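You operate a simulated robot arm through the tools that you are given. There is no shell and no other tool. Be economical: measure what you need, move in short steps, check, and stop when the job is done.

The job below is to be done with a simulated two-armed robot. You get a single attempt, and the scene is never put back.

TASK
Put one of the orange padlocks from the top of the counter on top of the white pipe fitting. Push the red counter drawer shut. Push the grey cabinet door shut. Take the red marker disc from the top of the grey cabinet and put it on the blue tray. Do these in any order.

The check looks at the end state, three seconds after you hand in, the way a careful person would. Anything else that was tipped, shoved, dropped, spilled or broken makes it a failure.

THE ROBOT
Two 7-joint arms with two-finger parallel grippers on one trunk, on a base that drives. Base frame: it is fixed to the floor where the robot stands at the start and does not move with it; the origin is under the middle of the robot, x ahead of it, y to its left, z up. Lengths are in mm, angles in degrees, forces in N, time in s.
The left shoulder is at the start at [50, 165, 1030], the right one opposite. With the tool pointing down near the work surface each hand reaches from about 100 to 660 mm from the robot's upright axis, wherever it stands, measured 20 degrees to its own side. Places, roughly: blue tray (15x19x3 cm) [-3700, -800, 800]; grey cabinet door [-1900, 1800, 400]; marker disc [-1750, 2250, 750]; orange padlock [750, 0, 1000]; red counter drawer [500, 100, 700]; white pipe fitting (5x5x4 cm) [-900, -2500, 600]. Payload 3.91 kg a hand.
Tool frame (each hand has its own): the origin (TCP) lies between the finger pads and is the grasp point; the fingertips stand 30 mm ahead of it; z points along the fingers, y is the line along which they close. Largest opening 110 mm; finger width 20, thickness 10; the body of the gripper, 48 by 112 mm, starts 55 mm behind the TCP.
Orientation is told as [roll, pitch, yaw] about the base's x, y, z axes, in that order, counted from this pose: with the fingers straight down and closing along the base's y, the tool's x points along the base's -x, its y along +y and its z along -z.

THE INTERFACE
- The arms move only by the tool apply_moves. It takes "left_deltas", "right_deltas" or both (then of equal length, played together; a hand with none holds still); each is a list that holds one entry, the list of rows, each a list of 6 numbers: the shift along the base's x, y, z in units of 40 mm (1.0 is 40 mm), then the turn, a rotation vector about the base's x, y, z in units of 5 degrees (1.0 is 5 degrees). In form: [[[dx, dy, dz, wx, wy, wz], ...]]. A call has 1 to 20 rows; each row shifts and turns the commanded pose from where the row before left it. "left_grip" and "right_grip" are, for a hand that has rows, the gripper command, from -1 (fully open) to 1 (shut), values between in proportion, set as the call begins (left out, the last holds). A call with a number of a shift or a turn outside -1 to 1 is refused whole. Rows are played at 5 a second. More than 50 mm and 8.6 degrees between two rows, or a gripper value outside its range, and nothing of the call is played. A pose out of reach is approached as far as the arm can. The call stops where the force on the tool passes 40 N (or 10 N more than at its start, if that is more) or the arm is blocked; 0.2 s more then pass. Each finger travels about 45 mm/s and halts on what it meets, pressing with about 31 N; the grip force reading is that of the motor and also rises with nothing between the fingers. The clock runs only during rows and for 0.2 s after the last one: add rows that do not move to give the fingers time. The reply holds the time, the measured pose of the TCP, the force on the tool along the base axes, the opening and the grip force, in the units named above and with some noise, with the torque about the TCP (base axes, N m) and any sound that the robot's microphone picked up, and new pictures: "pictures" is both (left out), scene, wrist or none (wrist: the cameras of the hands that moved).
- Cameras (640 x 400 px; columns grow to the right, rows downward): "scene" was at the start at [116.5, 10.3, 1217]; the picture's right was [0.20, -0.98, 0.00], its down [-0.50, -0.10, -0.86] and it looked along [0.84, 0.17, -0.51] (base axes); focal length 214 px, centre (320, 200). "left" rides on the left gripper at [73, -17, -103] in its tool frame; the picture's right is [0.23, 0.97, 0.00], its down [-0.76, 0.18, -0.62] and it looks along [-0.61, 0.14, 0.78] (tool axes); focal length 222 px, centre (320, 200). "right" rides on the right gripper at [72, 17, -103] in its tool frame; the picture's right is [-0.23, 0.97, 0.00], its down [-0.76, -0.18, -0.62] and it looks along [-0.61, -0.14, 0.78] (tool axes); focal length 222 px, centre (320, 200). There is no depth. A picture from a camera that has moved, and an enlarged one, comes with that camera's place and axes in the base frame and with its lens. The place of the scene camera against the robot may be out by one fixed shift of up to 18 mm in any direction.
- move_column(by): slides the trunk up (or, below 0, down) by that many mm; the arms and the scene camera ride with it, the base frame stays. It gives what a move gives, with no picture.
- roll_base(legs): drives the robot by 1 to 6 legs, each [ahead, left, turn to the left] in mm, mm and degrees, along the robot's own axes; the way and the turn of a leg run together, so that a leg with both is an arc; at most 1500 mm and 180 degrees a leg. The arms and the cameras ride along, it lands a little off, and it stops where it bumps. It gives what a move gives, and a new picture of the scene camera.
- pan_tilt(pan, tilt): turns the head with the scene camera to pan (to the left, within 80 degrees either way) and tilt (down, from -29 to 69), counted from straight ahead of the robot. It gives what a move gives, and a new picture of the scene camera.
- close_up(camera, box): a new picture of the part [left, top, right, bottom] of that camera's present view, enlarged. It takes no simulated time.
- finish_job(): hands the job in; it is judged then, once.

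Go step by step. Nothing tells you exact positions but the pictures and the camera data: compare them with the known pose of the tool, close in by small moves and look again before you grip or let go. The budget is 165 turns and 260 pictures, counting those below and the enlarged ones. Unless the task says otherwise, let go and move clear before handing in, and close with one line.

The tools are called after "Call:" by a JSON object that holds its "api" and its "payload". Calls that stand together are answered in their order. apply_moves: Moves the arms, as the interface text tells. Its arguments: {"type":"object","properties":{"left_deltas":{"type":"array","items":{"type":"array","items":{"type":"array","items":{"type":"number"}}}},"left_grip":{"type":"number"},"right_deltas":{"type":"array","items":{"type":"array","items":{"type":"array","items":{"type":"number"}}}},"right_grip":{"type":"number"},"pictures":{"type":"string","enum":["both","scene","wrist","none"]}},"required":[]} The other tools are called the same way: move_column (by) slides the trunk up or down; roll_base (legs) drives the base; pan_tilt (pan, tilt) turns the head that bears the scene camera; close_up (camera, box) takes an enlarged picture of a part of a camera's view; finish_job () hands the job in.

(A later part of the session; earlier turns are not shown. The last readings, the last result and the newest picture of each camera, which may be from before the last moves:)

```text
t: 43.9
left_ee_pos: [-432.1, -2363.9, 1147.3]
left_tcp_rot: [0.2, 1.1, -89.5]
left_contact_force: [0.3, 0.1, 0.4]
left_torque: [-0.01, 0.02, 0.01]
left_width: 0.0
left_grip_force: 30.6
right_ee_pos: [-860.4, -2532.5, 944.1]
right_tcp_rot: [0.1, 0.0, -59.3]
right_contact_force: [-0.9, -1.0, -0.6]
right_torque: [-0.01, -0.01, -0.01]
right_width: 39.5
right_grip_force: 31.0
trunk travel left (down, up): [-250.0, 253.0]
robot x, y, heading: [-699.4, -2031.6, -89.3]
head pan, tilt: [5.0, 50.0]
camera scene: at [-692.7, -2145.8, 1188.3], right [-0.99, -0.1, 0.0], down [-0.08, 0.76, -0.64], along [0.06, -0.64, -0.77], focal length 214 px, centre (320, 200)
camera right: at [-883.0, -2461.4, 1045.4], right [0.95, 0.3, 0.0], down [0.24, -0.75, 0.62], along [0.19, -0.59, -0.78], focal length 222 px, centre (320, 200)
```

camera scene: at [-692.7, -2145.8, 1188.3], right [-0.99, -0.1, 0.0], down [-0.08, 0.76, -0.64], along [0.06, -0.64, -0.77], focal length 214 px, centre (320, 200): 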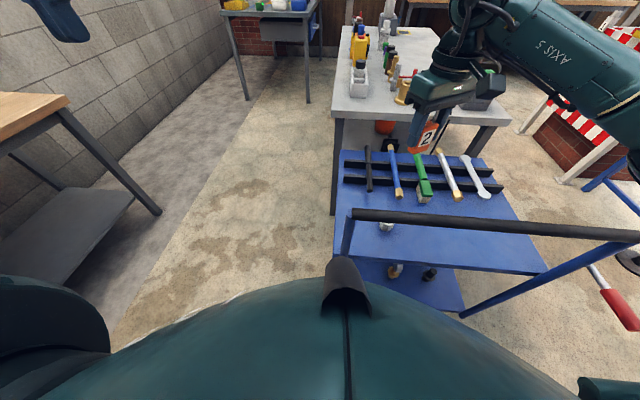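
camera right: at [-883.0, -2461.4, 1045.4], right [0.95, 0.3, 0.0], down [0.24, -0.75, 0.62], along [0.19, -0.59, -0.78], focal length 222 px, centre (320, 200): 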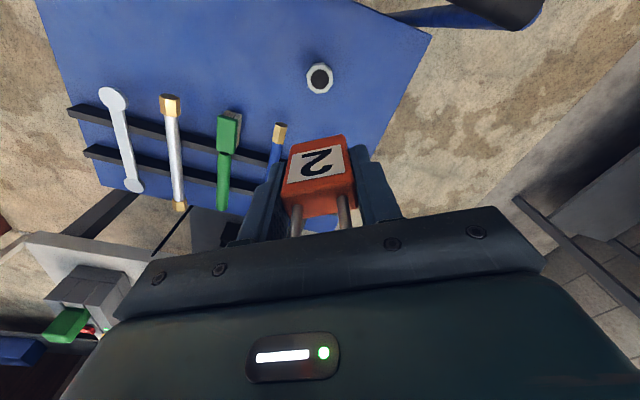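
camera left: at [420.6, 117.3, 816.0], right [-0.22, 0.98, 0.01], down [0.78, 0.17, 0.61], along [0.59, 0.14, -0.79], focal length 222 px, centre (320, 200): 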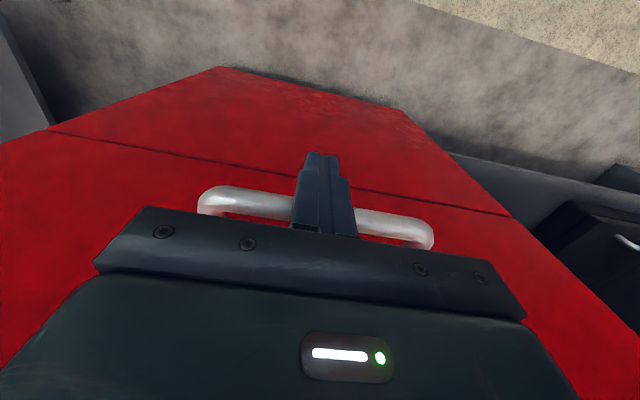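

I'd like more clearance between the hand's camera and the rail, so I'll try the other rotation at this safe height.

Call:
{"api": "apply_moves", "payload": {"right_deltas": [[[0, 0, 0, 0, 0, -1], [0, 0, 0, 0, 0, -1], [0, 0, 0, 0, 0, -1], [0, 0, 0, 0, 0, -1], [0, 0, 0, 0, 0, -1], [0, 0, 0, 0, 0, -1], [0, 0, 0, 0, 0, -1], [0, 0, 0, 0, 0, -1], [0, 0, 0, 0, 0, -1], [0, 0, 0, 0, 0, -1], [0, 0, 0, 0, 0, -1], [0, 0, 0, 0, 0, -1], [0, 0, 0, 0, 0, -1], [0, 0, 0, 0, 0, -1], [0, 0, 0, 0, 0, -1]]]}}

```text
t: 47.1
left_ee_pos: [-431.6, -2364.7, 1147.2]
left_tcp_rot: [0.2, 1.1, -89.5]
left_contact_force: [0.0, -0.1, 0.4]
left_torque: [0.0, 0.04, 0.0]
left_width: 0.0
left_grip_force: 30.9
right_ee_pos: [-860.2, -2533.0, 944.2]
right_tcp_rot: [0.0, 0.0, -134.2]
right_contact_force: [0.0, 0.5, -1.1]
right_torque: [0.01, 0.0, -0.03]
right_width: 39.4
right_grip_force: 31.3
trunk travel left (down, up): [-250.0, 253.0]
robot x, y, heading: [-699.1, -2027.8, -89.2]
head pan, tilt: [5.0, 50.0]
camera scene: at [-692.6, -2145.7, 1188.3], right [-0.99, -0.1, 0.0], down [-0.08, 0.76, -0.64], along [0.06, -0.64, -0.77], focal length 214 px, centre (320, 200)
camera right: at [-797.5, -2491.8, 1046.0], right [0.54, -0.84, 0.0], down [-0.66, -0.42, 0.62], along [-0.53, -0.34, -0.78], focal length 222 px, centre (320, 200)
```

scene: 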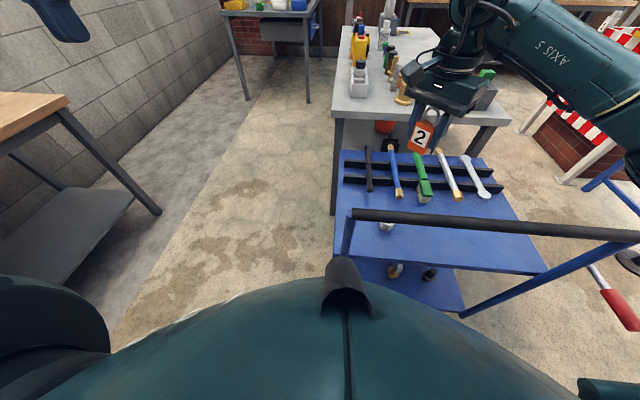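
right: 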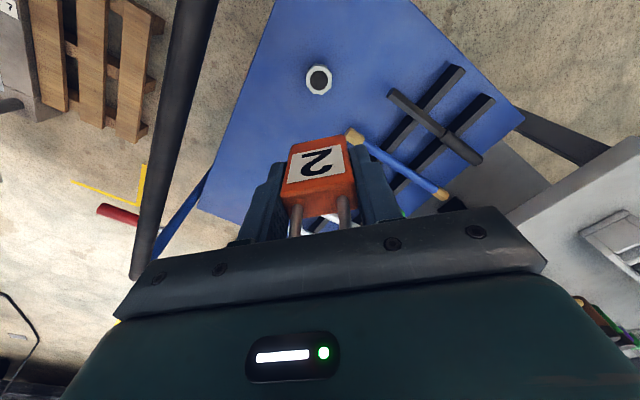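

That orientation works and the padlock hangs right over the fitting. Descending partway and checking.

Call:
{"api": "apply_moves", "payload": {"right_deltas": [[[0, 0, -0.8, 0, 0, 0], [0, 0, -0.9, 0, 0, 0], [0, 0, -0.9, 0, 0, 0], [0, 0, -0.9, 0, 0, 0], [0, 0, -0.9, 0, 0, 0], [0, 0, -0.9, 0, 0, 0]]]}}

Call:
{"api": "close_up", "payload": {"camera": "left", "box": [0, 0, 320, 200]}}

Call:
{"api": "close_up", "payload": {"camera": "scene", "box": [320, 150, 480, 250]}}

```text
t: 48.5
left_ee_pos: [-432.5, -2366.2, 1146.7]
left_tcp_rot: [0.2, 1.1, -89.5]
left_contact_force: [-0.2, 0.1, 0.5]
left_torque: [0.02, -0.01, 0.02]
left_width: 0.0
left_grip_force: 30.6
right_ee_pos: [-860.3, -2533.9, 732.3]
right_tcp_rot: [0.0, 0.1, -134.2]
right_contact_force: [-0.5, -0.1, -1.0]
right_torque: [0.0, 0.03, -0.05]
right_width: 39.7
right_grip_force: 30.6
trunk travel left (down, up): [-250.0, 253.0]
robot x, y, heading: [-695.4, -2033.9, -89.1]
head pan, tilt: [5.0, 50.0]
camera scene: at [-692.6, -2145.8, 1188.3], right [-0.99, -0.1, 0.0], down [-0.08, 0.76, -0.64], along [0.06, -0.64, -0.77], focal length 214 px, centre (320, 200)
camera right: at [-798.2, -2492.1, 833.9], right [0.54, -0.84, 0.0], down [-0.66, -0.42, 0.62], along [-0.52, -0.34, -0.78], focal length 222 px, centre (320, 200)
```

scene: 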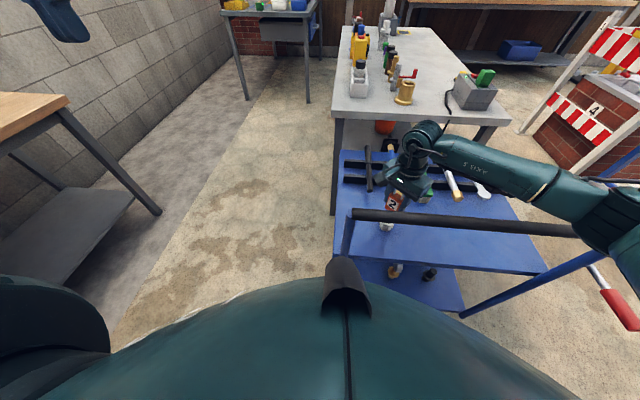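
right: 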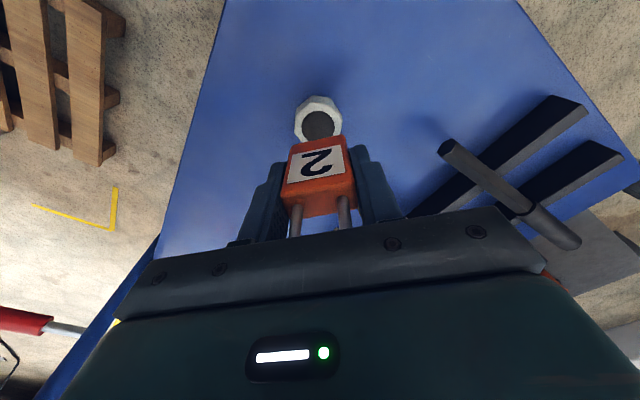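

```text
2.00 times, centred on (160, 100) of left
camera zoom: at [-448.9, -2295.9, 1251.3], right [0.97, 0.24, 0.01], down [0.18, -0.77, 0.61], along [0.15, -0.59, -0.79], focal length 444 px, centre (640, 400)
```

zoom: 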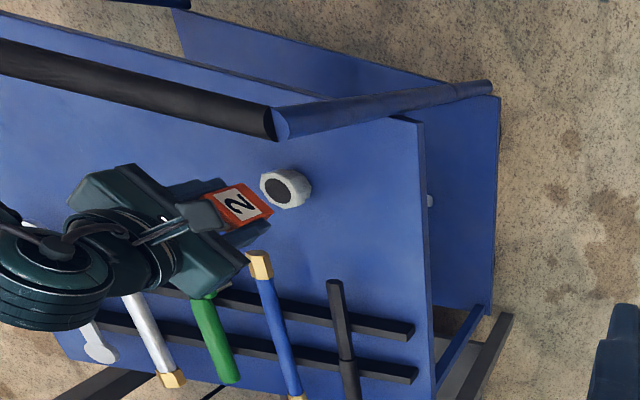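

```text
4.00 times, centred on (400, 200) of scene
camera zoom: at [-692.6, -2145.8, 1188.3], right [-0.99, -0.1, 0.0], down [-0.08, 0.76, -0.64], along [0.06, -0.64, -0.77], focal length 858 px, centre (0, 200)
```

zoom: 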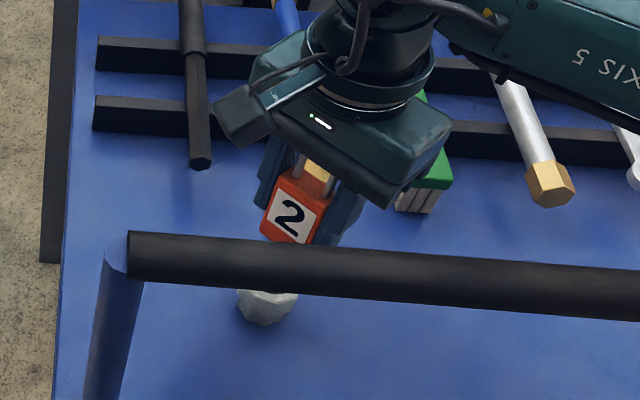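

Aligned. I'll lower to just above the expected contact height, then continue with fine steps.

Call:
{"api": "apply_moves", "payload": {"right_deltas": [[[0, 0, -0.4, 0, 0, 0], [0, 0, -0.3, 0, 0, 0], [0, 0, -0.2, 0, 0, 0], [0, 0, 0, 0, 0, 0]]], "pictures": "wrist"}}

Call:
{"api": "close_up", "payload": {"camera": "left", "box": [80, 50, 240, 150]}}

```text
t: 49.5
left_ee_pos: [-432.0, -2363.8, 1146.5]
left_tcp_rot: [0.2, 1.2, -89.5]
left_contact_force: [-0.1, 0.4, -0.3]
left_torque: [-0.01, 0.0, -0.01]
left_width: 0.0
left_grip_force: 30.8
right_ee_pos: [-860.3, -2531.6, 696.3]
right_tcp_rot: [0.1, 0.0, -134.2]
right_contact_force: [0.2, -0.5, -0.7]
right_torque: [0.05, -0.03, -0.01]
right_width: 39.5
right_grip_force: 31.2
trunk travel left (down, up): [-250.0, 253.0]
robot x, y, heading: [-700.4, -2030.7, -89.4]
head pan, tilt: [5.0, 50.0]
camera right: at [-797.6, -2492.1, 797.7], right [0.54, -0.84, 0.0], down [-0.66, -0.42, 0.62], along [-0.52, -0.34, -0.78], focal length 222 px, centre (320, 200)
```

right: 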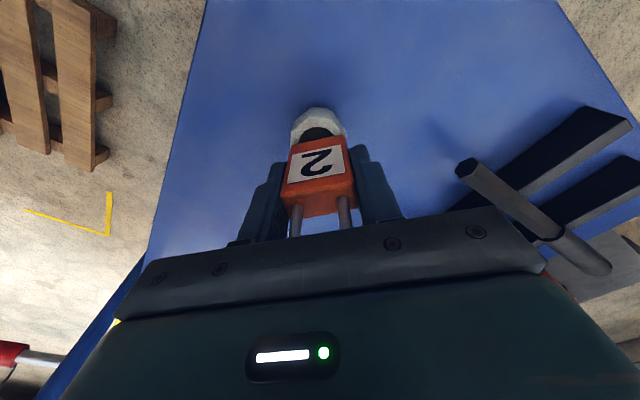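

```text
4.00 times, centred on (160, 100) of left
camera zoom: at [-448.8, -2295.8, 1251.3], right [0.97, 0.24, 0.01], down [0.18, -0.77, 0.61], along [0.15, -0.59, -0.79], focal length 888 px, centre (960, 600)
```

zoom: 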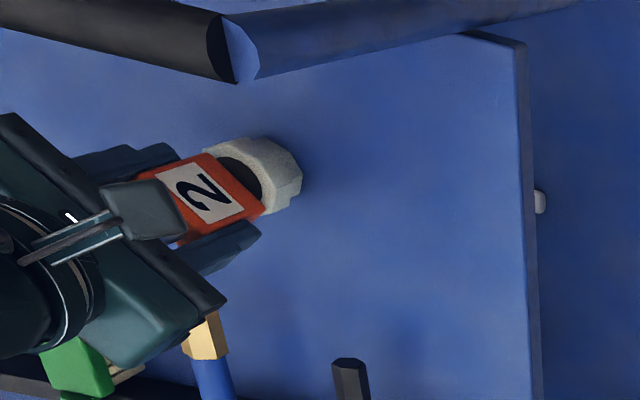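

Call:
{"api": "apply_moves", "payload": {"right_deltas": [[[0.02, 0, -0.1, 0, 0, 0], [0, 0, -0.1, 0, 0, 0], [0, 0, -0.05, 0, 0, 0]]], "pictures": "wrist"}}

Call:
{"api": "close_up", "payload": {"camera": "left", "box": [80, 50, 240, 150]}}

```text
t: 50.3
left_ee_pos: [-432.4, -2362.8, 1147.1]
left_tcp_rot: [0.0, 1.1, -89.5]
left_contact_force: [-0.1, -0.7, -0.8]
left_torque: [-0.01, -0.03, 0.0]
left_width: 0.0
left_grip_force: 30.4
right_ee_pos: [-858.2, -2532.3, 687.3]
right_tcp_rot: [0.1, -0.1, -134.3]
right_contact_force: [-1.8, 2.3, 9.2]
right_torque: [0.2, 0.15, -0.01]
right_width: 39.6
right_grip_force: 31.1
trunk travel left (down, up): [-250.0, 253.0]
robot x, y, heading: [-695.5, -2035.3, -89.6]
head pan, tilt: [5.0, 50.0]
camera right: at [-796.6, -2492.0, 789.5], right [0.54, -0.84, 0.0], down [-0.66, -0.42, 0.62], along [-0.52, -0.34, -0.78], focal length 222 px, centre (320, 200)
```

right: 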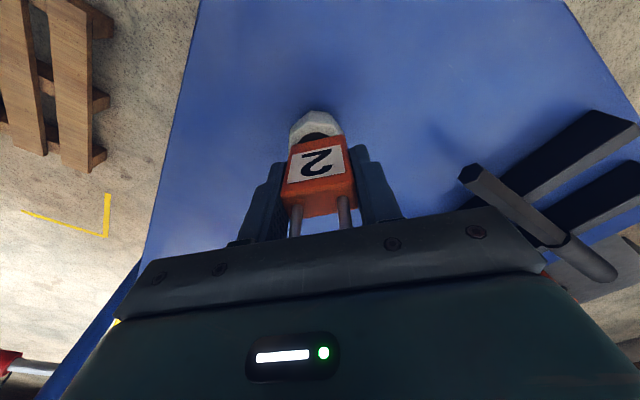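

```text
4.00 times, centred on (160, 100) of left
camera zoom: at [-448.7, -2294.8, 1251.7], right [0.97, 0.24, 0.01], down [0.18, -0.77, 0.61], along [0.15, -0.59, -0.79], focal length 888 px, centre (960, 600)
```

zoom: 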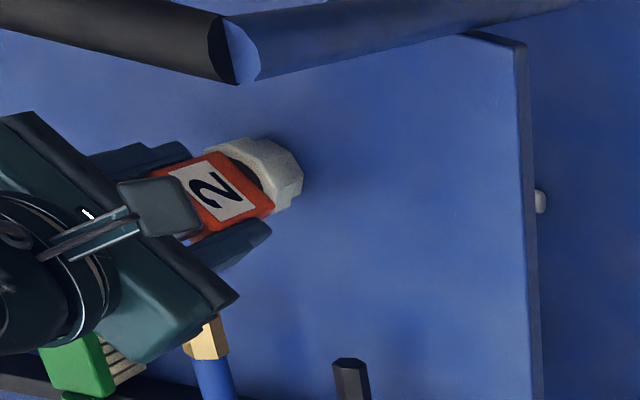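

The padlock is resting on the fitting, pushing up with about 9 N, and it's centred to within a millimetre or two. I'll release it gently.

Call:
{"api": "apply_moves", "payload": {"right_deltas": [[[0, 0, 0.03, 0, 0, 0], [0, 0, 0, 0, 0, 0], [0, 0, 0, 0, 0, 0], [0, 0, 0, 0, 0, 0]]], "right_grip": -0.4, "pictures": "wrist"}}

Call:
{"api": "close_up", "payload": {"camera": "left", "box": [80, 50, 240, 150]}}

```text
t: 51.3
left_ee_pos: [-431.0, -2365.1, 1147.2]
left_tcp_rot: [0.2, 1.1, -89.5]
left_contact_force: [0.0, -0.7, -0.7]
left_torque: [-0.01, -0.03, 0.0]
left_width: 0.1
left_grip_force: 31.3
right_ee_pos: [-858.4, -2533.0, 688.7]
right_tcp_rot: [0.0, -0.1, -134.2]
right_contact_force: [0.1, 1.0, -0.5]
right_torque: [0.0, 0.0, 0.0]
right_width: 77.1
right_grip_force: 0.0
trunk travel left (down, up): [-250.0, 253.0]
robot x, y, heading: [-700.8, -2031.7, -89.2]
head pan, tilt: [5.0, 50.0]
camera right: at [-796.6, -2491.9, 789.2], right [0.54, -0.84, 0.0], down [-0.66, -0.42, 0.62], along [-0.52, -0.34, -0.78], focal length 222 px, centre (320, 200)
```

right: 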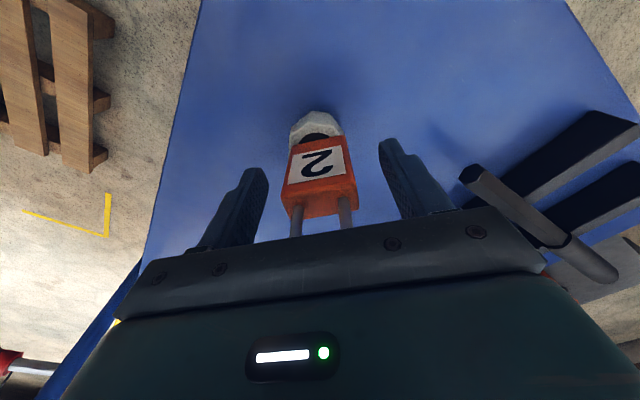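

```text
4.00 times, centred on (160, 100) of left
camera zoom: at [-448.8, -2295.7, 1251.3], right [0.97, 0.24, 0.01], down [0.18, -0.77, 0.61], along [0.15, -0.59, -0.79], focal length 888 px, centre (960, 600)
```

zoom: 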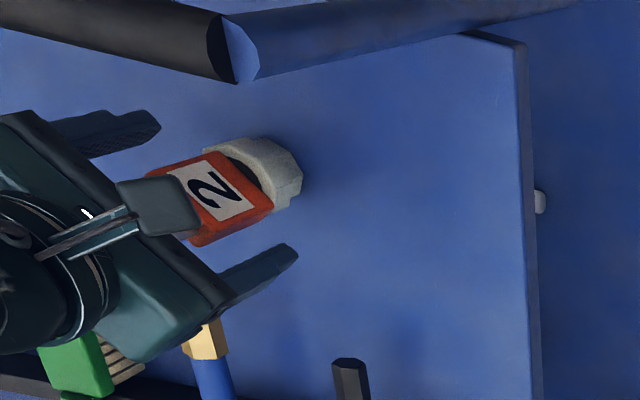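

The padlock stands on the fitting. Raising the hand straight up, then unwinding the wrist.

Call:
{"api": "apply_moves", "payload": {"right_deltas": [[[0, 0, 0.4, 0, 0, 0], [0, 0, 0.6, 0, 0, 0], [0, 0, 0.9, 0, 0, 0], [0, 0, 0.9, 0, 0, 0], [0, 0, 1, 0, 0, 0], [0, 0, 1, 0, 0, 0], [0, 0, 1, 0, 0, 0], [0, 0, 1, 0, 0, 0], [0, 0, 1, 0, 0, 0], [0, 0, 1, 0, 0, 0], [0, 0.5, 1, 0, 0, 1], [0, 0.5, 0.5, 0, 0, 1], [0, 0.5, 0, 0, 0, 1], [0, 0.5, 0, 0, 0, 1], [0, 0.5, 0, 0, 0, 1], [0, 0.5, 0, 0, 0, 1], [0, 0.5, 0, 0, 0, 1], [0, 0, 0, 0, 0, 1], [0, 0, 0, 0, 0, 1]]], "pictures": "scene"}}

Call:
{"api": "close_up", "payload": {"camera": "left", "box": [80, 50, 240, 150]}}

```text
t: 55.3
left_ee_pos: [-431.4, -2364.1, 1147.1]
left_tcp_rot: [0.1, 1.1, -89.4]
left_contact_force: [0.1, -0.1, 0.6]
left_torque: [0.0, 0.01, -0.01]
left_width: 0.2
left_grip_force: 30.9
right_ee_pos: [-858.0, -2391.8, 1100.9]
right_tcp_rot: [-0.1, 0.1, -89.1]
right_contact_force: [0.3, -0.5, 0.1]
right_torque: [0.01, 0.01, -0.02]
right_width: 77.0
right_grip_force: 0.0
trunk travel left (down, up): [-250.0, 253.0]
robot x, y, heading: [-699.5, -2035.3, -88.7]
head pan, tilt: [5.0, 50.0]
camera scene: at [-692.6, -2145.7, 1188.3], right [-0.99, -0.1, 0.0], down [-0.08, 0.76, -0.64], along [0.06, -0.64, -0.77], focal length 214 px, centre (320, 200)
```

scene: 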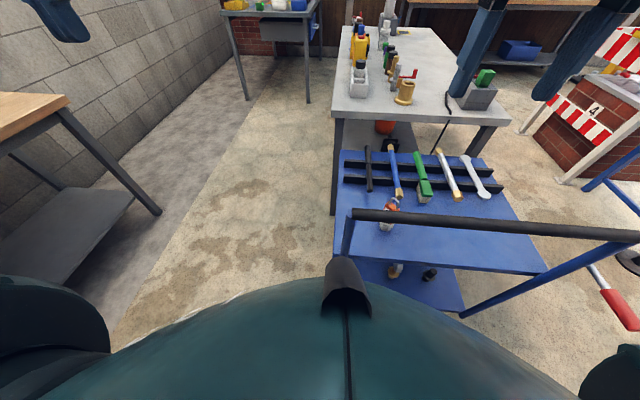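

```text
4.00 times, centred on (160, 100) of left
camera zoom: at [-448.8, -2295.7, 1251.3], right [0.97, 0.24, 0.01], down [0.18, -0.77, 0.61], along [0.15, -0.59, -0.79], focal length 888 px, centre (960, 600)
```

zoom: 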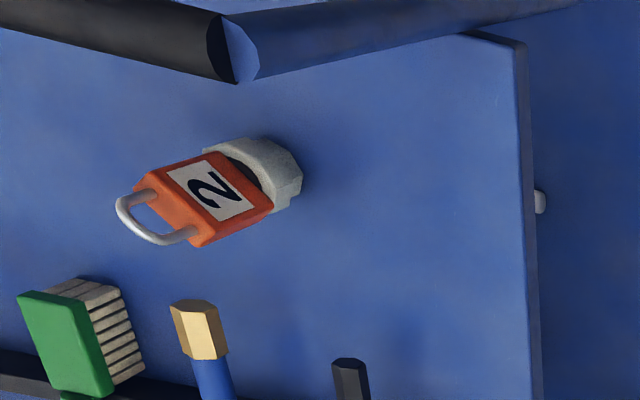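

The padlock is steady. Now I'll back away and return along the clear lane towards the grey cabinet in the north-west, looking ahead as I go.

Call:
{"api": "roll_base", "payload": {"legs": [[-640, 370, 0], [-1000, 0, 0], [0, 0, -150]]}}

Call:
{"api": "pan_tilt", "payload": {"pan": 0, "tilt": 20}}

Call:
{"api": "pan_tilt", "payload": {"pan": -40, "tilt": 20}}

```text
t: 70.3
left_ee_pos: [-758.8, -233.9, 1147.2]
left_tcp_rot: [0.1, 1.2, 121.4]
left_contact_force: [0.7, 0.9, -0.6]
left_torque: [0.0, 0.0, -0.02]
left_width: 0.1
left_grip_force: 30.9
right_ee_pos: [-406.2, 9.3, 1099.3]
right_tcp_rot: [-0.1, -0.1, 121.8]
right_contact_force: [0.3, 0.4, 0.1]
right_torque: [-0.04, -0.01, -0.01]
right_width: 76.9
right_grip_force: 0.1
trunk travel left (down, up): [-250.0, 253.0]
robot x, y, heading: [-353.9, -382.8, 121.6]
head pan, tilt: [5.0, 50.0]
camera scene: at [-420.0, -302.8, 1188.3], right [0.8, 0.6, 0.0], down [0.46, -0.61, -0.64], along [-0.39, 0.51, -0.77], focal length 214 px, centre (320, 200)
```

scene: 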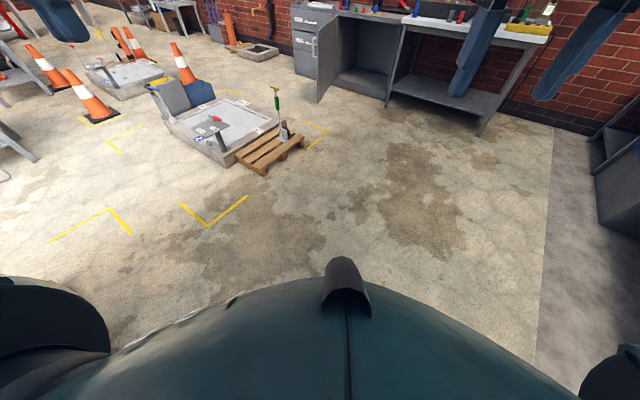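

```text
t: 71.2
left_ee_pos: [-758.6, -234.0, 1148.4]
left_tcp_rot: [0.2, 1.1, 121.5]
left_contact_force: [0.0, -0.1, -0.5]
left_torque: [0.01, 0.0, -0.02]
left_width: 0.0
left_grip_force: 31.4
right_ee_pos: [-406.8, 9.7, 1100.7]
right_tcp_rot: [0.0, 0.0, 121.8]
right_contact_force: [-0.1, -0.3, 1.1]
right_torque: [0.01, -0.04, -0.02]
right_width: 76.8
right_grip_force: 0.2
trunk travel left (down, up): [-250.0, 253.0]
robot x, y, heading: [-353.8, -386.9, 121.8]
head pan, tilt: [0.0, 20.0]
camera scene: at [-423.0, -285.4, 1233.8], right [0.85, 0.53, 0.0], down [0.18, -0.29, -0.94], along [-0.5, 0.8, -0.34], focal length 214 px, centre (320, 200)
```

scene: 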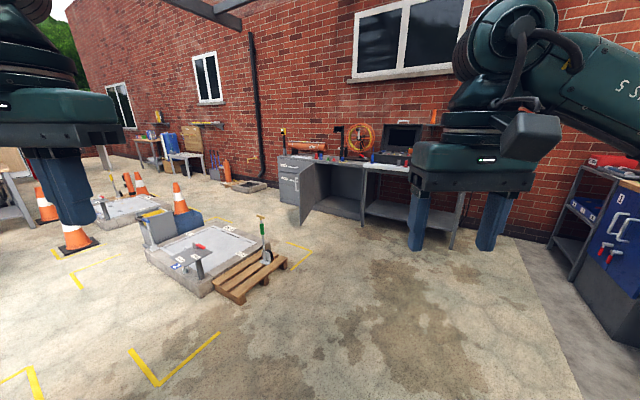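

```text
t: 72.3
left_ee_pos: [-757.8, -233.3, 1147.6]
left_tcp_rot: [0.2, 1.0, 121.5]
left_contact_force: [1.0, -0.1, 0.1]
left_torque: [0.0, 0.01, -0.04]
left_width: 0.0
left_grip_force: 31.4
right_ee_pos: [-407.1, 9.7, 1099.3]
right_tcp_rot: [0.0, 0.1, 121.7]
right_contact_force: [0.9, 0.3, 0.1]
right_torque: [0.02, 0.01, 0.0]
right_width: 76.9
right_grip_force: 0.1
trunk travel left (down, up): [-250.0, 253.0]
robot x, y, heading: [-358.9, -382.3, 122.1]
head pan, tilt: [-40.0, 20.0]
camera scene: at [-360.7, -272.3, 1233.9], right [0.99, -0.14, 0.0], down [-0.05, -0.34, -0.94], along [0.13, 0.93, -0.34], focal length 214 px, centre (320, 200)
```

scene: 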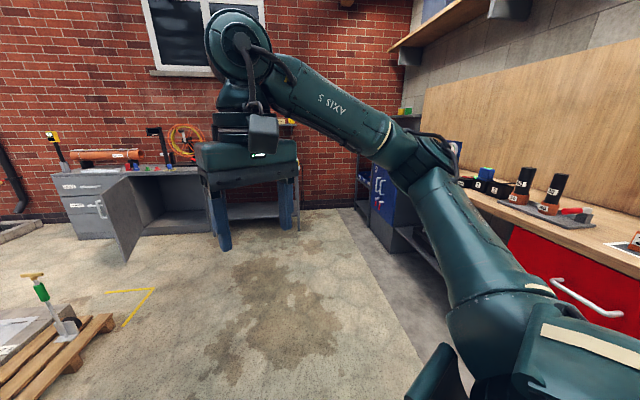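

The open grey door hangs from the cabinet's left side with its free edge at about x≈-1800, y≈1500. I'll drive closer along a clear diagonal and look again.

Call:
{"api": "roll_base", "payload": {"legs": [[1300, -100, 0]]}}

Call:
{"api": "pan_tilt", "payload": {"pan": 0, "tilt": 35}}

```text
t: 78.9
left_ee_pos: [-1363.9, 937.4, 1146.8]
left_tcp_rot: [0.3, 1.0, 121.3]
left_contact_force: [-0.9, 1.2, 0.1]
left_torque: [0.0, 0.0, 0.03]
left_width: 0.1
left_grip_force: 31.1
right_ee_pos: [-1010.8, 1181.4, 1100.4]
right_tcp_rot: [0.1, 0.0, 121.6]
right_contact_force: [0.1, 0.2, 0.4]
right_torque: [0.01, 0.01, -0.01]
right_width: 77.1
right_grip_force: 0.0
trunk travel left (down, up): [-250.0, 253.0]
robot x, y, heading: [-959.8, 788.6, 121.7]
head pan, tilt: [-40.0, 20.0]
camera scene: at [-966.1, 898.5, 1233.9], right [0.99, -0.15, 0.0], down [-0.05, -0.34, -0.94], along [0.14, 0.93, -0.34], focal length 214 px, centre (320, 200)
```

scene: 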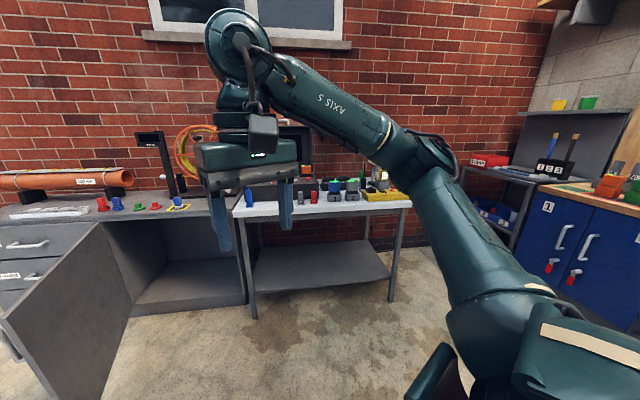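

```text
t: 80.0
left_ee_pos: [-1363.4, 937.7, 1148.0]
left_tcp_rot: [0.2, 1.0, 121.2]
left_contact_force: [-0.1, 0.3, 0.0]
left_torque: [-0.01, 0.03, 0.01]
left_width: 0.0
left_grip_force: 31.1
right_ee_pos: [-1011.4, 1180.1, 1100.6]
right_tcp_rot: [0.0, 0.0, 121.6]
right_contact_force: [-0.2, -0.5, 0.5]
right_torque: [-0.02, 0.01, 0.04]
right_width: 77.0
right_grip_force: 0.1
trunk travel left (down, up): [-250.0, 253.0]
robot x, y, heading: [-965.3, 791.7, 121.5]
head pan, tilt: [0.0, 35.0]
camera scene: at [-1025.7, 881.4, 1210.1], right [0.85, 0.52, 0.0], down [0.3, -0.49, -0.82], along [-0.43, 0.7, -0.57], focal length 214 px, centre (320, 200)
```

scene: 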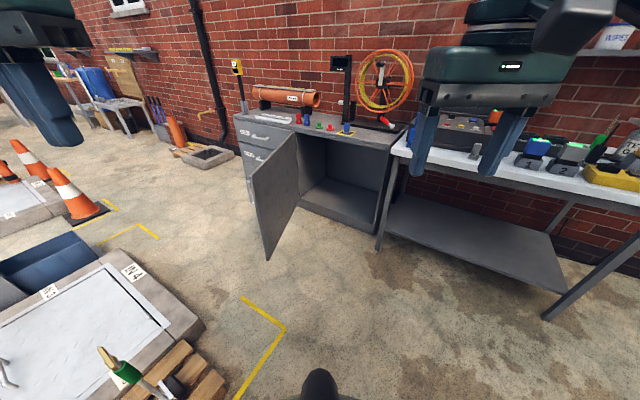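

Door free edge is at (-1810, 1494) with its top at z≈697, and the hinge at (-1965, 2085), so it stands about 75° open. I'll stand at about (-1400, 1330) and reach over it with the left hand.

Call:
{"api": "roll_base", "payload": {"legs": [[688, 87, 0], [0, 0, -12]]}}

Call:
{"api": "pan_tilt", "payload": {"pan": 30, "tilt": 45}}

```text
t: 84.6
left_ee_pos: [-1758.9, 1572.7, 1147.0]
left_tcp_rot: [0.2, 1.2, 108.9]
left_contact_force: [0.8, -0.8, -0.6]
left_torque: [-0.01, 0.0, 0.01]
left_width: 0.2
left_grip_force: 31.3
right_ee_pos: [-1363.9, 1733.8, 1100.6]
right_tcp_rot: [0.1, 0.0, 109.2]
right_contact_force: [-0.2, 0.0, -0.1]
right_torque: [-0.02, -0.03, 0.01]
right_width: 77.0
right_grip_force: 0.0
trunk travel left (down, up): [-250.0, 253.0]
robot x, y, heading: [-1401.5, 1343.8, 109.2]
head pan, tilt: [0.0, 35.0]
camera scene: at [-1440.5, 1444.1, 1210.1], right [0.94, 0.33, 0.0], down [0.19, -0.54, -0.82], along [-0.27, 0.77, -0.57], focal length 214 px, centre (320, 200)
```

scene: 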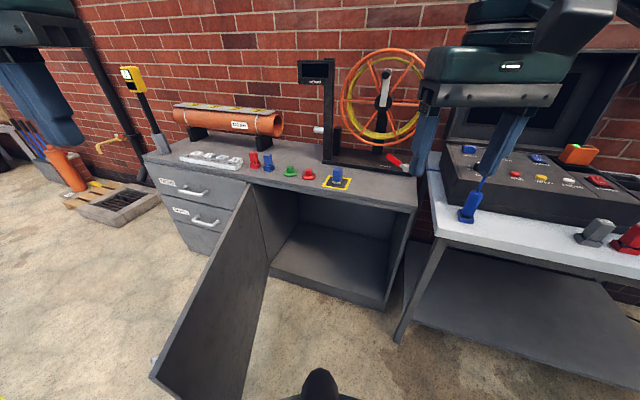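

```text
t: 85.6
left_ee_pos: [-1760.1, 1573.0, 1146.9]
left_tcp_rot: [0.1, 1.2, 108.9]
left_contact_force: [-0.2, 0.9, -0.1]
left_torque: [-0.01, 0.03, 0.0]
left_width: 0.0
left_grip_force: 31.5
right_ee_pos: [-1365.1, 1733.8, 1099.7]
right_tcp_rot: [0.0, 0.0, 109.2]
right_contact_force: [0.8, -0.6, -0.3]
right_torque: [0.02, 0.0, -0.01]
right_width: 77.1
right_grip_force: 0.0
trunk travel left (down, up): [-250.0, 253.0]
robot x, y, heading: [-1399.6, 1339.8, 109.4]
head pan, tilt: [30.0, 45.0]
camera scene: at [-1473.2, 1414.1, 1195.3], right [0.65, 0.76, 0.0], down [0.53, -0.46, -0.71], along [-0.53, 0.46, -0.71], focal length 214 px, centre (320, 200)
```

scene: 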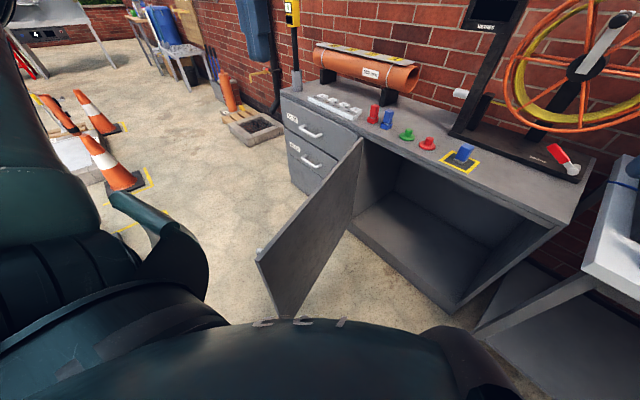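

I'll move the left hand over to the door's outer side (about x=-1910, y=1545) and part of the way down, then check with the wrist camera.

Call:
{"api": "apply_moves", "payload": {"left_deltas": [[[-0.9, -0.15, 0, 0, 0, 0], [-0.9, -0.15, 0, 0, 0, 0], [-0.9, -0.15, -0.3, 0, 0, 0], [-0.9, -0.15, -0.6, 0, 0, 0], [-0.2, -0.1, -0.9, 0, 0, 0], [0, 0, -0.9, 0, 0, 0], [0, 0, -0.9, 0, 0, 0], [0, 0, -0.9, 0, 0, 0], [0, 0, -0.9, 0, 0, 0], [0, 0, -0.9, 0, 0, 0], [0, 0, -0.9, 0, 0, 0], [0, 0, -0.9, 0, 0, 0]]]}}

```text
t: 88.2
left_ee_pos: [-1912.0, 1545.4, 822.5]
left_tcp_rot: [0.3, 1.1, 108.9]
left_contact_force: [0.4, -0.5, 0.7]
left_torque: [-0.01, 0.01, -0.02]
left_width: 0.1
left_grip_force: 31.2
right_ee_pos: [-1364.0, 1733.2, 1100.6]
right_tcp_rot: [0.0, 0.1, 109.2]
right_contact_force: [0.5, 1.4, -0.6]
right_torque: [-0.03, 0.01, 0.0]
right_width: 77.1
right_grip_force: 0.0
trunk travel left (down, up): [-250.0, 253.0]
robot x, y, heading: [-1403.1, 1340.6, 109.2]
head pan, tilt: [30.0, 45.0]
camera scene: at [-1473.4, 1414.1, 1195.3], right [0.65, 0.76, 0.0], down [0.54, -0.46, -0.71], along [-0.53, 0.46, -0.71], focal length 214 px, centre (320, 200)
camera left: at [-1871.7, 1482.5, 927.1], right [-0.85, -0.53, 0.01], down [-0.42, 0.67, 0.61], along [-0.33, 0.51, -0.79], focal length 222 px, centre (320, 200)
```

scene: 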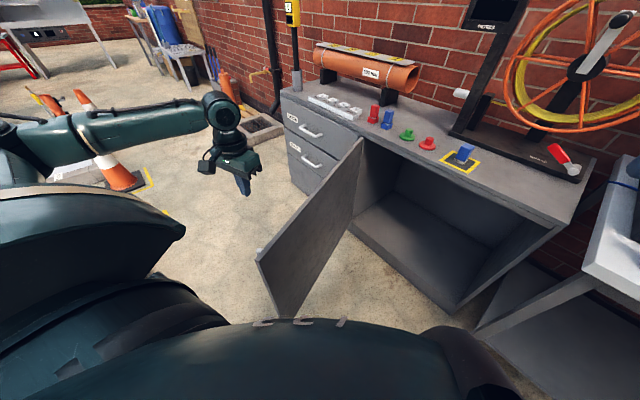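
left: 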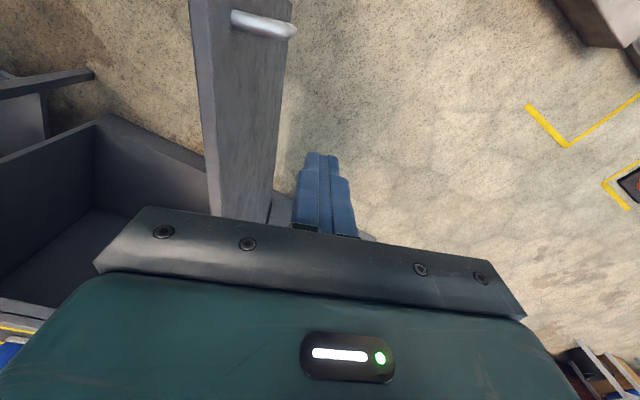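

The fingers are on the outer side, clear of the handle. Lowering to z≈668, then sweeping against the door.

Call:
{"api": "apply_moves", "payload": {"left_deltas": [[[0, 0, -0.9, 0, 0, 0], [0, 0, -0.9, 0, 0, 0], [0, 0, -0.9, 0, 0, 0], [0, 0, -0.9, 0, 0, 0], [0, 0, -0.3, 0, 0, 0], [0.5, 0.1, 0, 0, 0, 0], [0.5, 0.1, 0, 0, 0, 0], [0.5, 0.12, 0, 0, 0, 0], [0.5, 0.12, 0, 0, 0, 0]]]}}

```text
t: 90.2
left_ee_pos: [-1832.5, 1562.3, 667.5]
left_tcp_rot: [0.2, 1.0, 108.9]
left_contact_force: [-0.1, 0.5, 0.3]
left_torque: [-0.01, -0.02, -0.01]
left_width: 0.0
left_grip_force: 31.6
right_ee_pos: [-1363.2, 1734.4, 1100.0]
right_tcp_rot: [0.1, 0.0, 109.3]
right_contact_force: [0.0, 0.1, -0.7]
right_torque: [0.01, -0.02, -0.01]
right_width: 77.1
right_grip_force: 0.0
trunk travel left (down, up): [-250.0, 253.0]
robot x, y, heading: [-1399.3, 1341.3, 109.1]
head pan, tilt: [30.0, 45.0]
camera scene: at [-1473.2, 1414.1, 1195.2], right [0.65, 0.76, 0.0], down [0.53, -0.46, -0.71], along [-0.54, 0.46, -0.71], focal length 214 px, centre (320, 200)
camera left: at [-1793.0, 1499.8, 771.6], right [-0.85, -0.53, 0.01], down [-0.42, 0.67, 0.61], along [-0.33, 0.51, -0.79], focal length 222 px, centre (320, 200)
```

scene: 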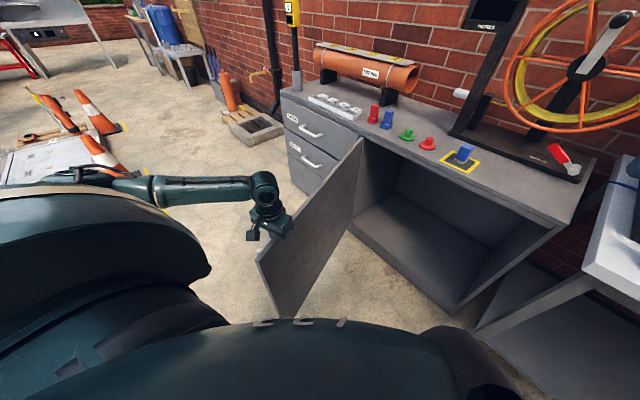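
left: 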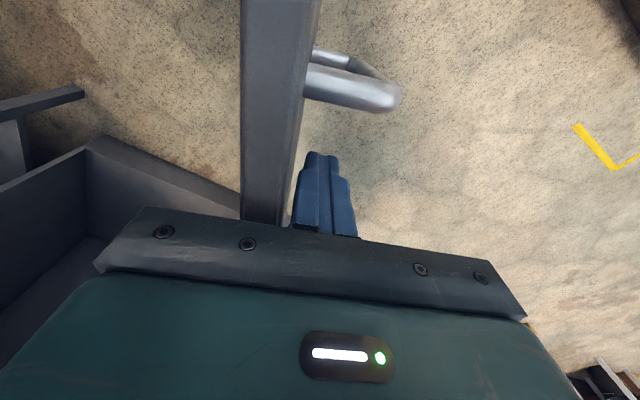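

The hand is beside the door. I'll draw the right hand back for safety, then shift the whole robot 150 mm to the right, which pushes the door and gives me clearance for its swing.

Call:
{"api": "apply_moves", "payload": {"right_deltas": [[[0.3, -0.9, 0.4, 0, 0, 0], [0.3, -0.9, 0.4, 0, 0, 0], [0.3, -0.9, 0.4, 0, 0, 0], [0.3, -0.9, 0, 0, 0, 0]]], "pictures": "none"}}

Call:
{"api": "roll_base", "payload": {"legs": [[0, -150, 0]]}}

```text
t: 91.2
left_ee_pos: [-1833.4, 1561.9, 668.1]
left_tcp_rot: [0.2, 1.2, 108.9]
left_contact_force: [0.6, -0.8, 0.5]
left_torque: [0.01, 0.02, 0.01]
left_width: 0.1
left_grip_force: 31.1
right_ee_pos: [-1315.4, 1588.1, 1146.7]
right_tcp_rot: [0.0, 0.0, 109.1]
right_contact_force: [0.3, 0.1, 0.5]
right_torque: [-0.04, -0.03, 0.0]
right_width: 77.1
right_grip_force: 0.1
trunk travel left (down, up): [-250.0, 253.0]
robot x, y, heading: [-1400.7, 1341.2, 108.9]
head pan, tilt: [30.0, 45.0]
```

```text
t: 93.1
left_ee_pos: [-1692.0, 1610.0, 668.1]
left_tcp_rot: [0.2, 1.1, 108.9]
left_contact_force: [0.1, -0.2, 0.3]
left_torque: [-0.01, 0.0, 0.01]
left_width: 0.1
left_grip_force: 30.4
right_ee_pos: [-1174.5, 1637.0, 1145.9]
right_tcp_rot: [-0.1, 0.0, 109.2]
right_contact_force: [-0.9, 0.0, -0.4]
right_torque: [0.0, 0.0, 0.02]
right_width: 77.1
right_grip_force: 0.1
trunk travel left (down, up): [-250.0, 253.0]
robot x, y, heading: [-1260.4, 1387.2, 109.1]
head pan, tilt: [30.0, 45.0]
camera scene: at [-1331.8, 1463.2, 1195.2], right [0.65, 0.76, 0.0], down [0.54, -0.46, -0.71], along [-0.54, 0.46, -0.71], focal length 214 px, centre (320, 200)
```

scene: 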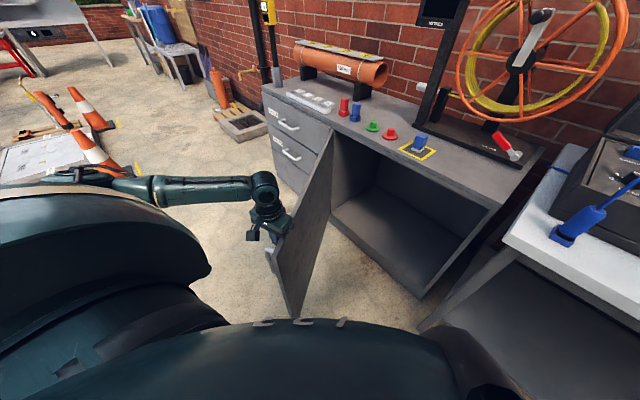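

The door is moving freely (about 60° open now). I continue pushing along its arc with the arm.

Call:
{"api": "apply_moves", "payload": {"left_deltas": [[[0.53, 0.59, 0, 0, 0, 0], [0.53, 0.59, 0, 0, 0, 0], [0.53, 0.59, 0, 0, 0, 0], [0.56, 0.56, 0, 0, 0, 0], [0.56, 0.56, 0, 0, 0, 0], [0.56, 0.56, 0, 0, 0, 0], [0.45, 0.64, 0, 0, 0, 0], [0.45, 0.64, 0, 0, 0, 0], [0.45, 0.64, 0, 0, 0, 0]]]}}

```text
t: 95.1
left_ee_pos: [-1505.7, 1825.4, 667.3]
left_tcp_rot: [0.2, 1.1, 108.7]
left_contact_force: [1.0, -0.1, 0.3]
left_torque: [0.01, 0.01, -0.01]
left_width: 0.0
left_grip_force: 31.5
right_ee_pos: [-1173.9, 1638.4, 1146.7]
right_tcp_rot: [0.1, -0.1, 109.2]
right_contact_force: [0.0, -0.3, 0.2]
right_torque: [-0.03, -0.03, 0.0]
right_width: 76.6
right_grip_force: 0.0
trunk travel left (down, up): [-250.0, 253.0]
robot x, y, heading: [-1260.5, 1391.5, 109.4]
head pan, tilt: [30.0, 45.0]
camera scene: at [-1331.8, 1463.3, 1195.2], right [0.65, 0.76, 0.0], down [0.54, -0.46, -0.71], along [-0.54, 0.46, -0.71], focal length 214 px, centre (320, 200)
camera left: at [-1466.5, 1764.2, 771.5], right [-0.85, -0.53, 0.01], down [-0.42, 0.67, 0.61], along [-0.33, 0.51, -0.79], focal length 222 px, centre (320, 200)
```

scene: 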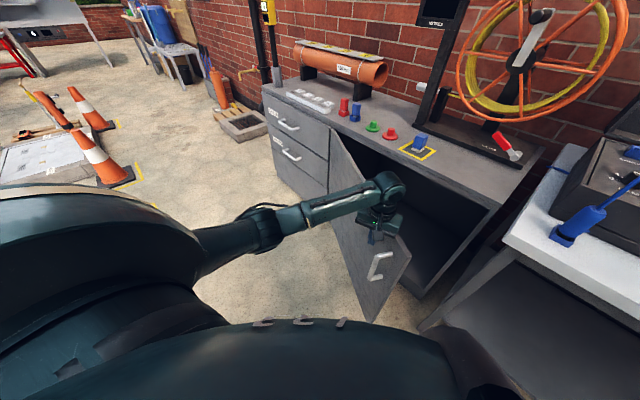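
left: 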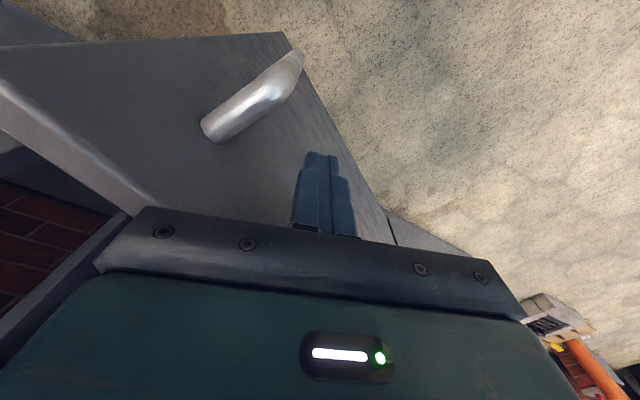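

Call:
{"api": "apply_moves", "payload": {"left_deltas": [[[0.33, 0.71, 0, 0, 0, 0], [0.33, 0.71, 0, 0, 0, 0], [0.33, 0.71, 0, 0, 0, 0], [0.2, 0.6, 0, 0, 0, 0], [0.2, 0.6, 0, 0, 0, 0], [0.15, 0.6, 0, 0, 0, 0]]]}}

```text
t: 96.5
left_ee_pos: [-1453.3, 1944.2, 669.9]
left_tcp_rot: [0.2, 0.9, 108.8]
left_contact_force: [0.4, 0.4, 0.5]
left_torque: [0.0, -0.02, -0.01]
left_width: 0.0
left_grip_force: 30.4
left hand out of reach, approached as far as the arm can: row 5, 6
right_ee_pos: [-1173.0, 1637.8, 1147.7]
right_tcp_rot: [0.0, -0.1, 109.2]
right_contact_force: [0.7, -0.9, 0.9]
right_torque: [-0.02, 0.05, 0.01]
right_width: 77.2
right_grip_force: 0.1
trunk travel left (down, up): [-250.0, 253.0]
robot x, y, heading: [-1259.3, 1395.1, 109.2]
head pan, tilt: [30.0, 45.0]
camera scene: at [-1331.5, 1463.1, 1195.3], right [0.65, 0.76, 0.0], down [0.54, -0.46, -0.71], along [-0.54, 0.46, -0.71], focal length 214 px, centre (320, 200)
camera left: at [-1413.9, 1881.8, 773.8], right [-0.85, -0.53, 0.01], down [-0.42, 0.67, 0.61], along [-0.33, 0.52, -0.79], focal length 222 px, centre (320, 200)
```

scene: 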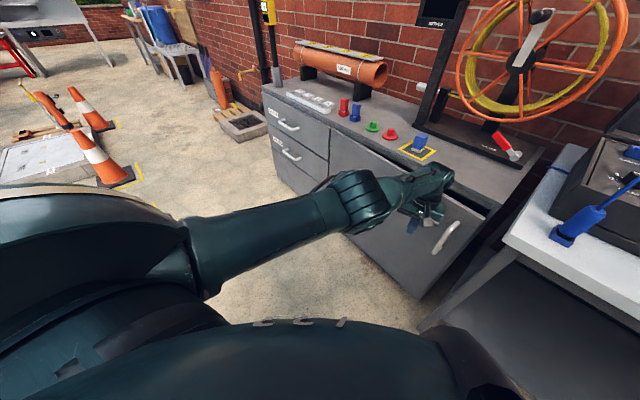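
left: 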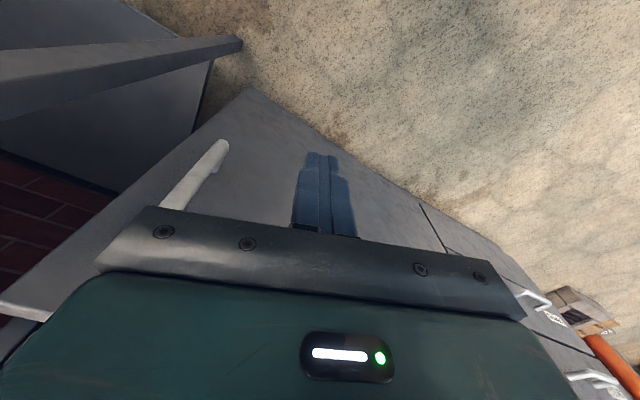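

The door is nearly shut, about 12° left. I'll back the hand off and tilt its fingers forward so that only the fingertips press the door, below the counter edge.

Call:
{"api": "apply_moves", "payload": {"left_deltas": [[[0.2, -0.7, 0, 0, 0, 0], [0.2, -0.7, 0, 0, 0, 0], [0.2, -0.7, 0, 0, 0, 0], [0, 0, -0.1, 0.945, 0.326, 0], [0, 0, -0.1, 0.945, 0.326, 0], [0, 0, -0.1, 0.945, 0.326, 0], [0, 0, -0.1, 0.945, 0.326, 0], [0, 0, -0.1, 0.945, 0.326, 0], [0, 0, -0.1, 0.945, 0.326, 0], [0, 0, -0.1, 0.945, 0.326, 0], [0, 0, -0.1, 0.945, 0.326, 0], [0, 0, -0.1, 0.945, 0.326, 0], [0, 0, -0.1, 0.945, 0.326, 0], [0, 0, -0.1, 0.945, 0.326, 0], [0, 0, -0.1, 0.945, 0.326, 0]]]}}

```text
t: 99.7
left_ee_pos: [-1455.3, 2006.4, 582.7]
left_tcp_rot: [0.6, -59.1, 109.1]
left_contact_force: [-0.1, -0.6, 0.0]
left_torque: [-0.02, 0.0, -0.04]
left_width: 0.2
left_grip_force: 31.8
left hand out of reach, approached as far as the arm can: row 1, 2, 3, 4, 5, 6, 7, 8, 9, 10, 11
right_ee_pos: [-1174.3, 1638.2, 1147.6]
right_tcp_rot: [0.0, 0.1, 109.2]
right_contact_force: [-0.3, -0.2, 0.3]
right_torque: [-0.02, -0.02, 0.02]
right_width: 76.9
right_grip_force: 0.0
trunk travel left (down, up): [-250.0, 253.0]
robot x, y, heading: [-1258.7, 1391.0, 109.3]
head pan, tilt: [30.0, 45.0]
camera scene: at [-1332.2, 1463.2, 1195.2], right [0.65, 0.76, 0.0], down [0.54, -0.46, -0.71], along [-0.54, 0.46, -0.71], focal length 214 px, centre (320, 200)
camera left: at [-1396.9, 1893.1, 572.6], right [-0.88, -0.44, -0.19], down [-0.11, -0.19, 0.97], along [-0.46, 0.88, 0.12], focal length 222 px, centre (320, 200)
```

scene: 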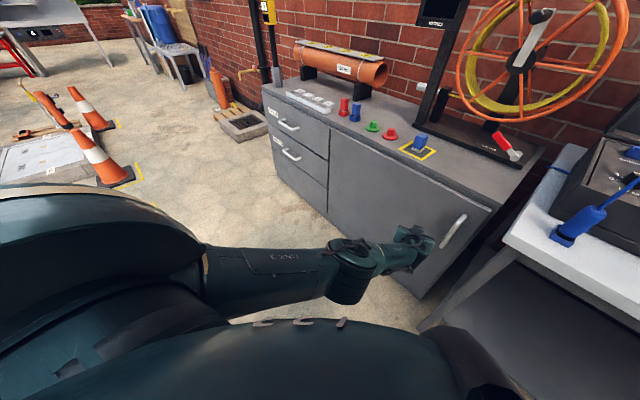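
left: 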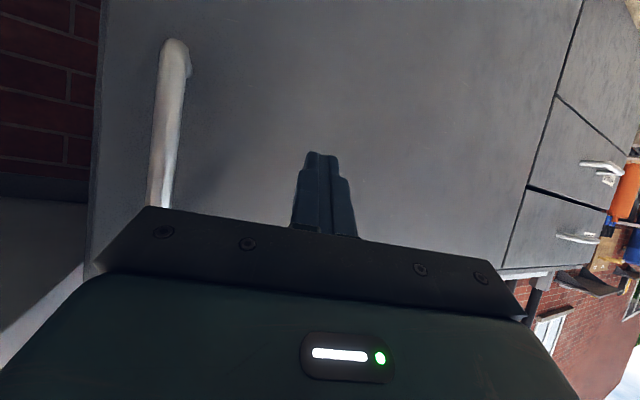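

The tilt has already pushed the door nearly flush. I'll press on in small steps until it stops.

Call:
{"api": "apply_moves", "payload": {"left_deltas": [[[0, 0.25, 0, 0, 0, 0], [0, 0.25, 0, 0, 0, 0], [0, 0.25, 0, 0, 0, 0], [0, 0.25, 0, 0, 0, 0], [0, 0.25, 0, 0, 0, 0], [0, 0.25, 0, 0, 0, 0], [0, 0.25, 0, 0, 0, 0]]]}}

```text
t: 101.3
left_ee_pos: [-1457.3, 2017.2, 594.1]
left_tcp_rot: [0.3, -58.8, 108.7]
left_contact_force: [-0.1, 0.3, -0.2]
left_torque: [-0.02, -0.02, 0.03]
left_width: 0.1
left_grip_force: 31.0
left hand out of reach, approached as far as the arm can: row 1, 2, 3, 4, 5, 6, 7
right_ee_pos: [-1174.2, 1637.6, 1147.4]
right_tcp_rot: [0.0, 0.0, 109.2]
right_contact_force: [0.5, 0.9, -0.2]
right_torque: [0.0, 0.01, 0.03]
right_width: 77.1
right_grip_force: 0.1
trunk travel left (down, up): [-250.0, 253.0]
robot x, y, heading: [-1258.2, 1394.3, 109.1]
head pan, tilt: [30.0, 45.0]
camera scene: at [-1332.0, 1463.2, 1195.2], right [0.65, 0.76, 0.0], down [0.54, -0.46, -0.71], along [-0.54, 0.46, -0.71], focal length 214 px, centre (320, 200)
camera left: at [-1398.7, 1902.9, 586.5], right [-0.88, -0.43, -0.19], down [-0.12, -0.19, 0.97], along [-0.46, 0.88, 0.12], focal length 222 px, centre (320, 200)
```

scene: 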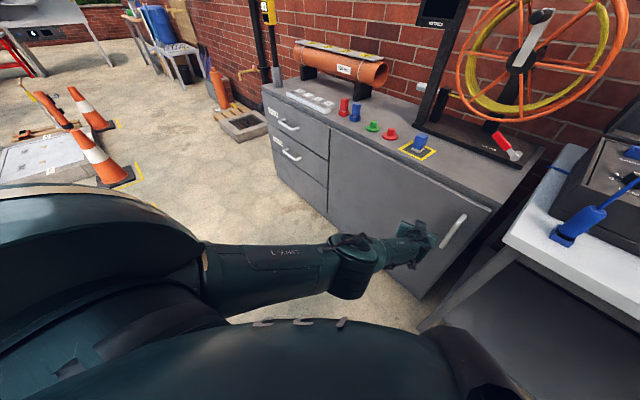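
left: 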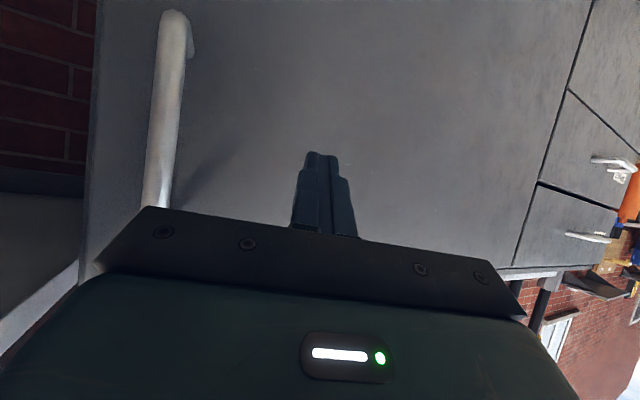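

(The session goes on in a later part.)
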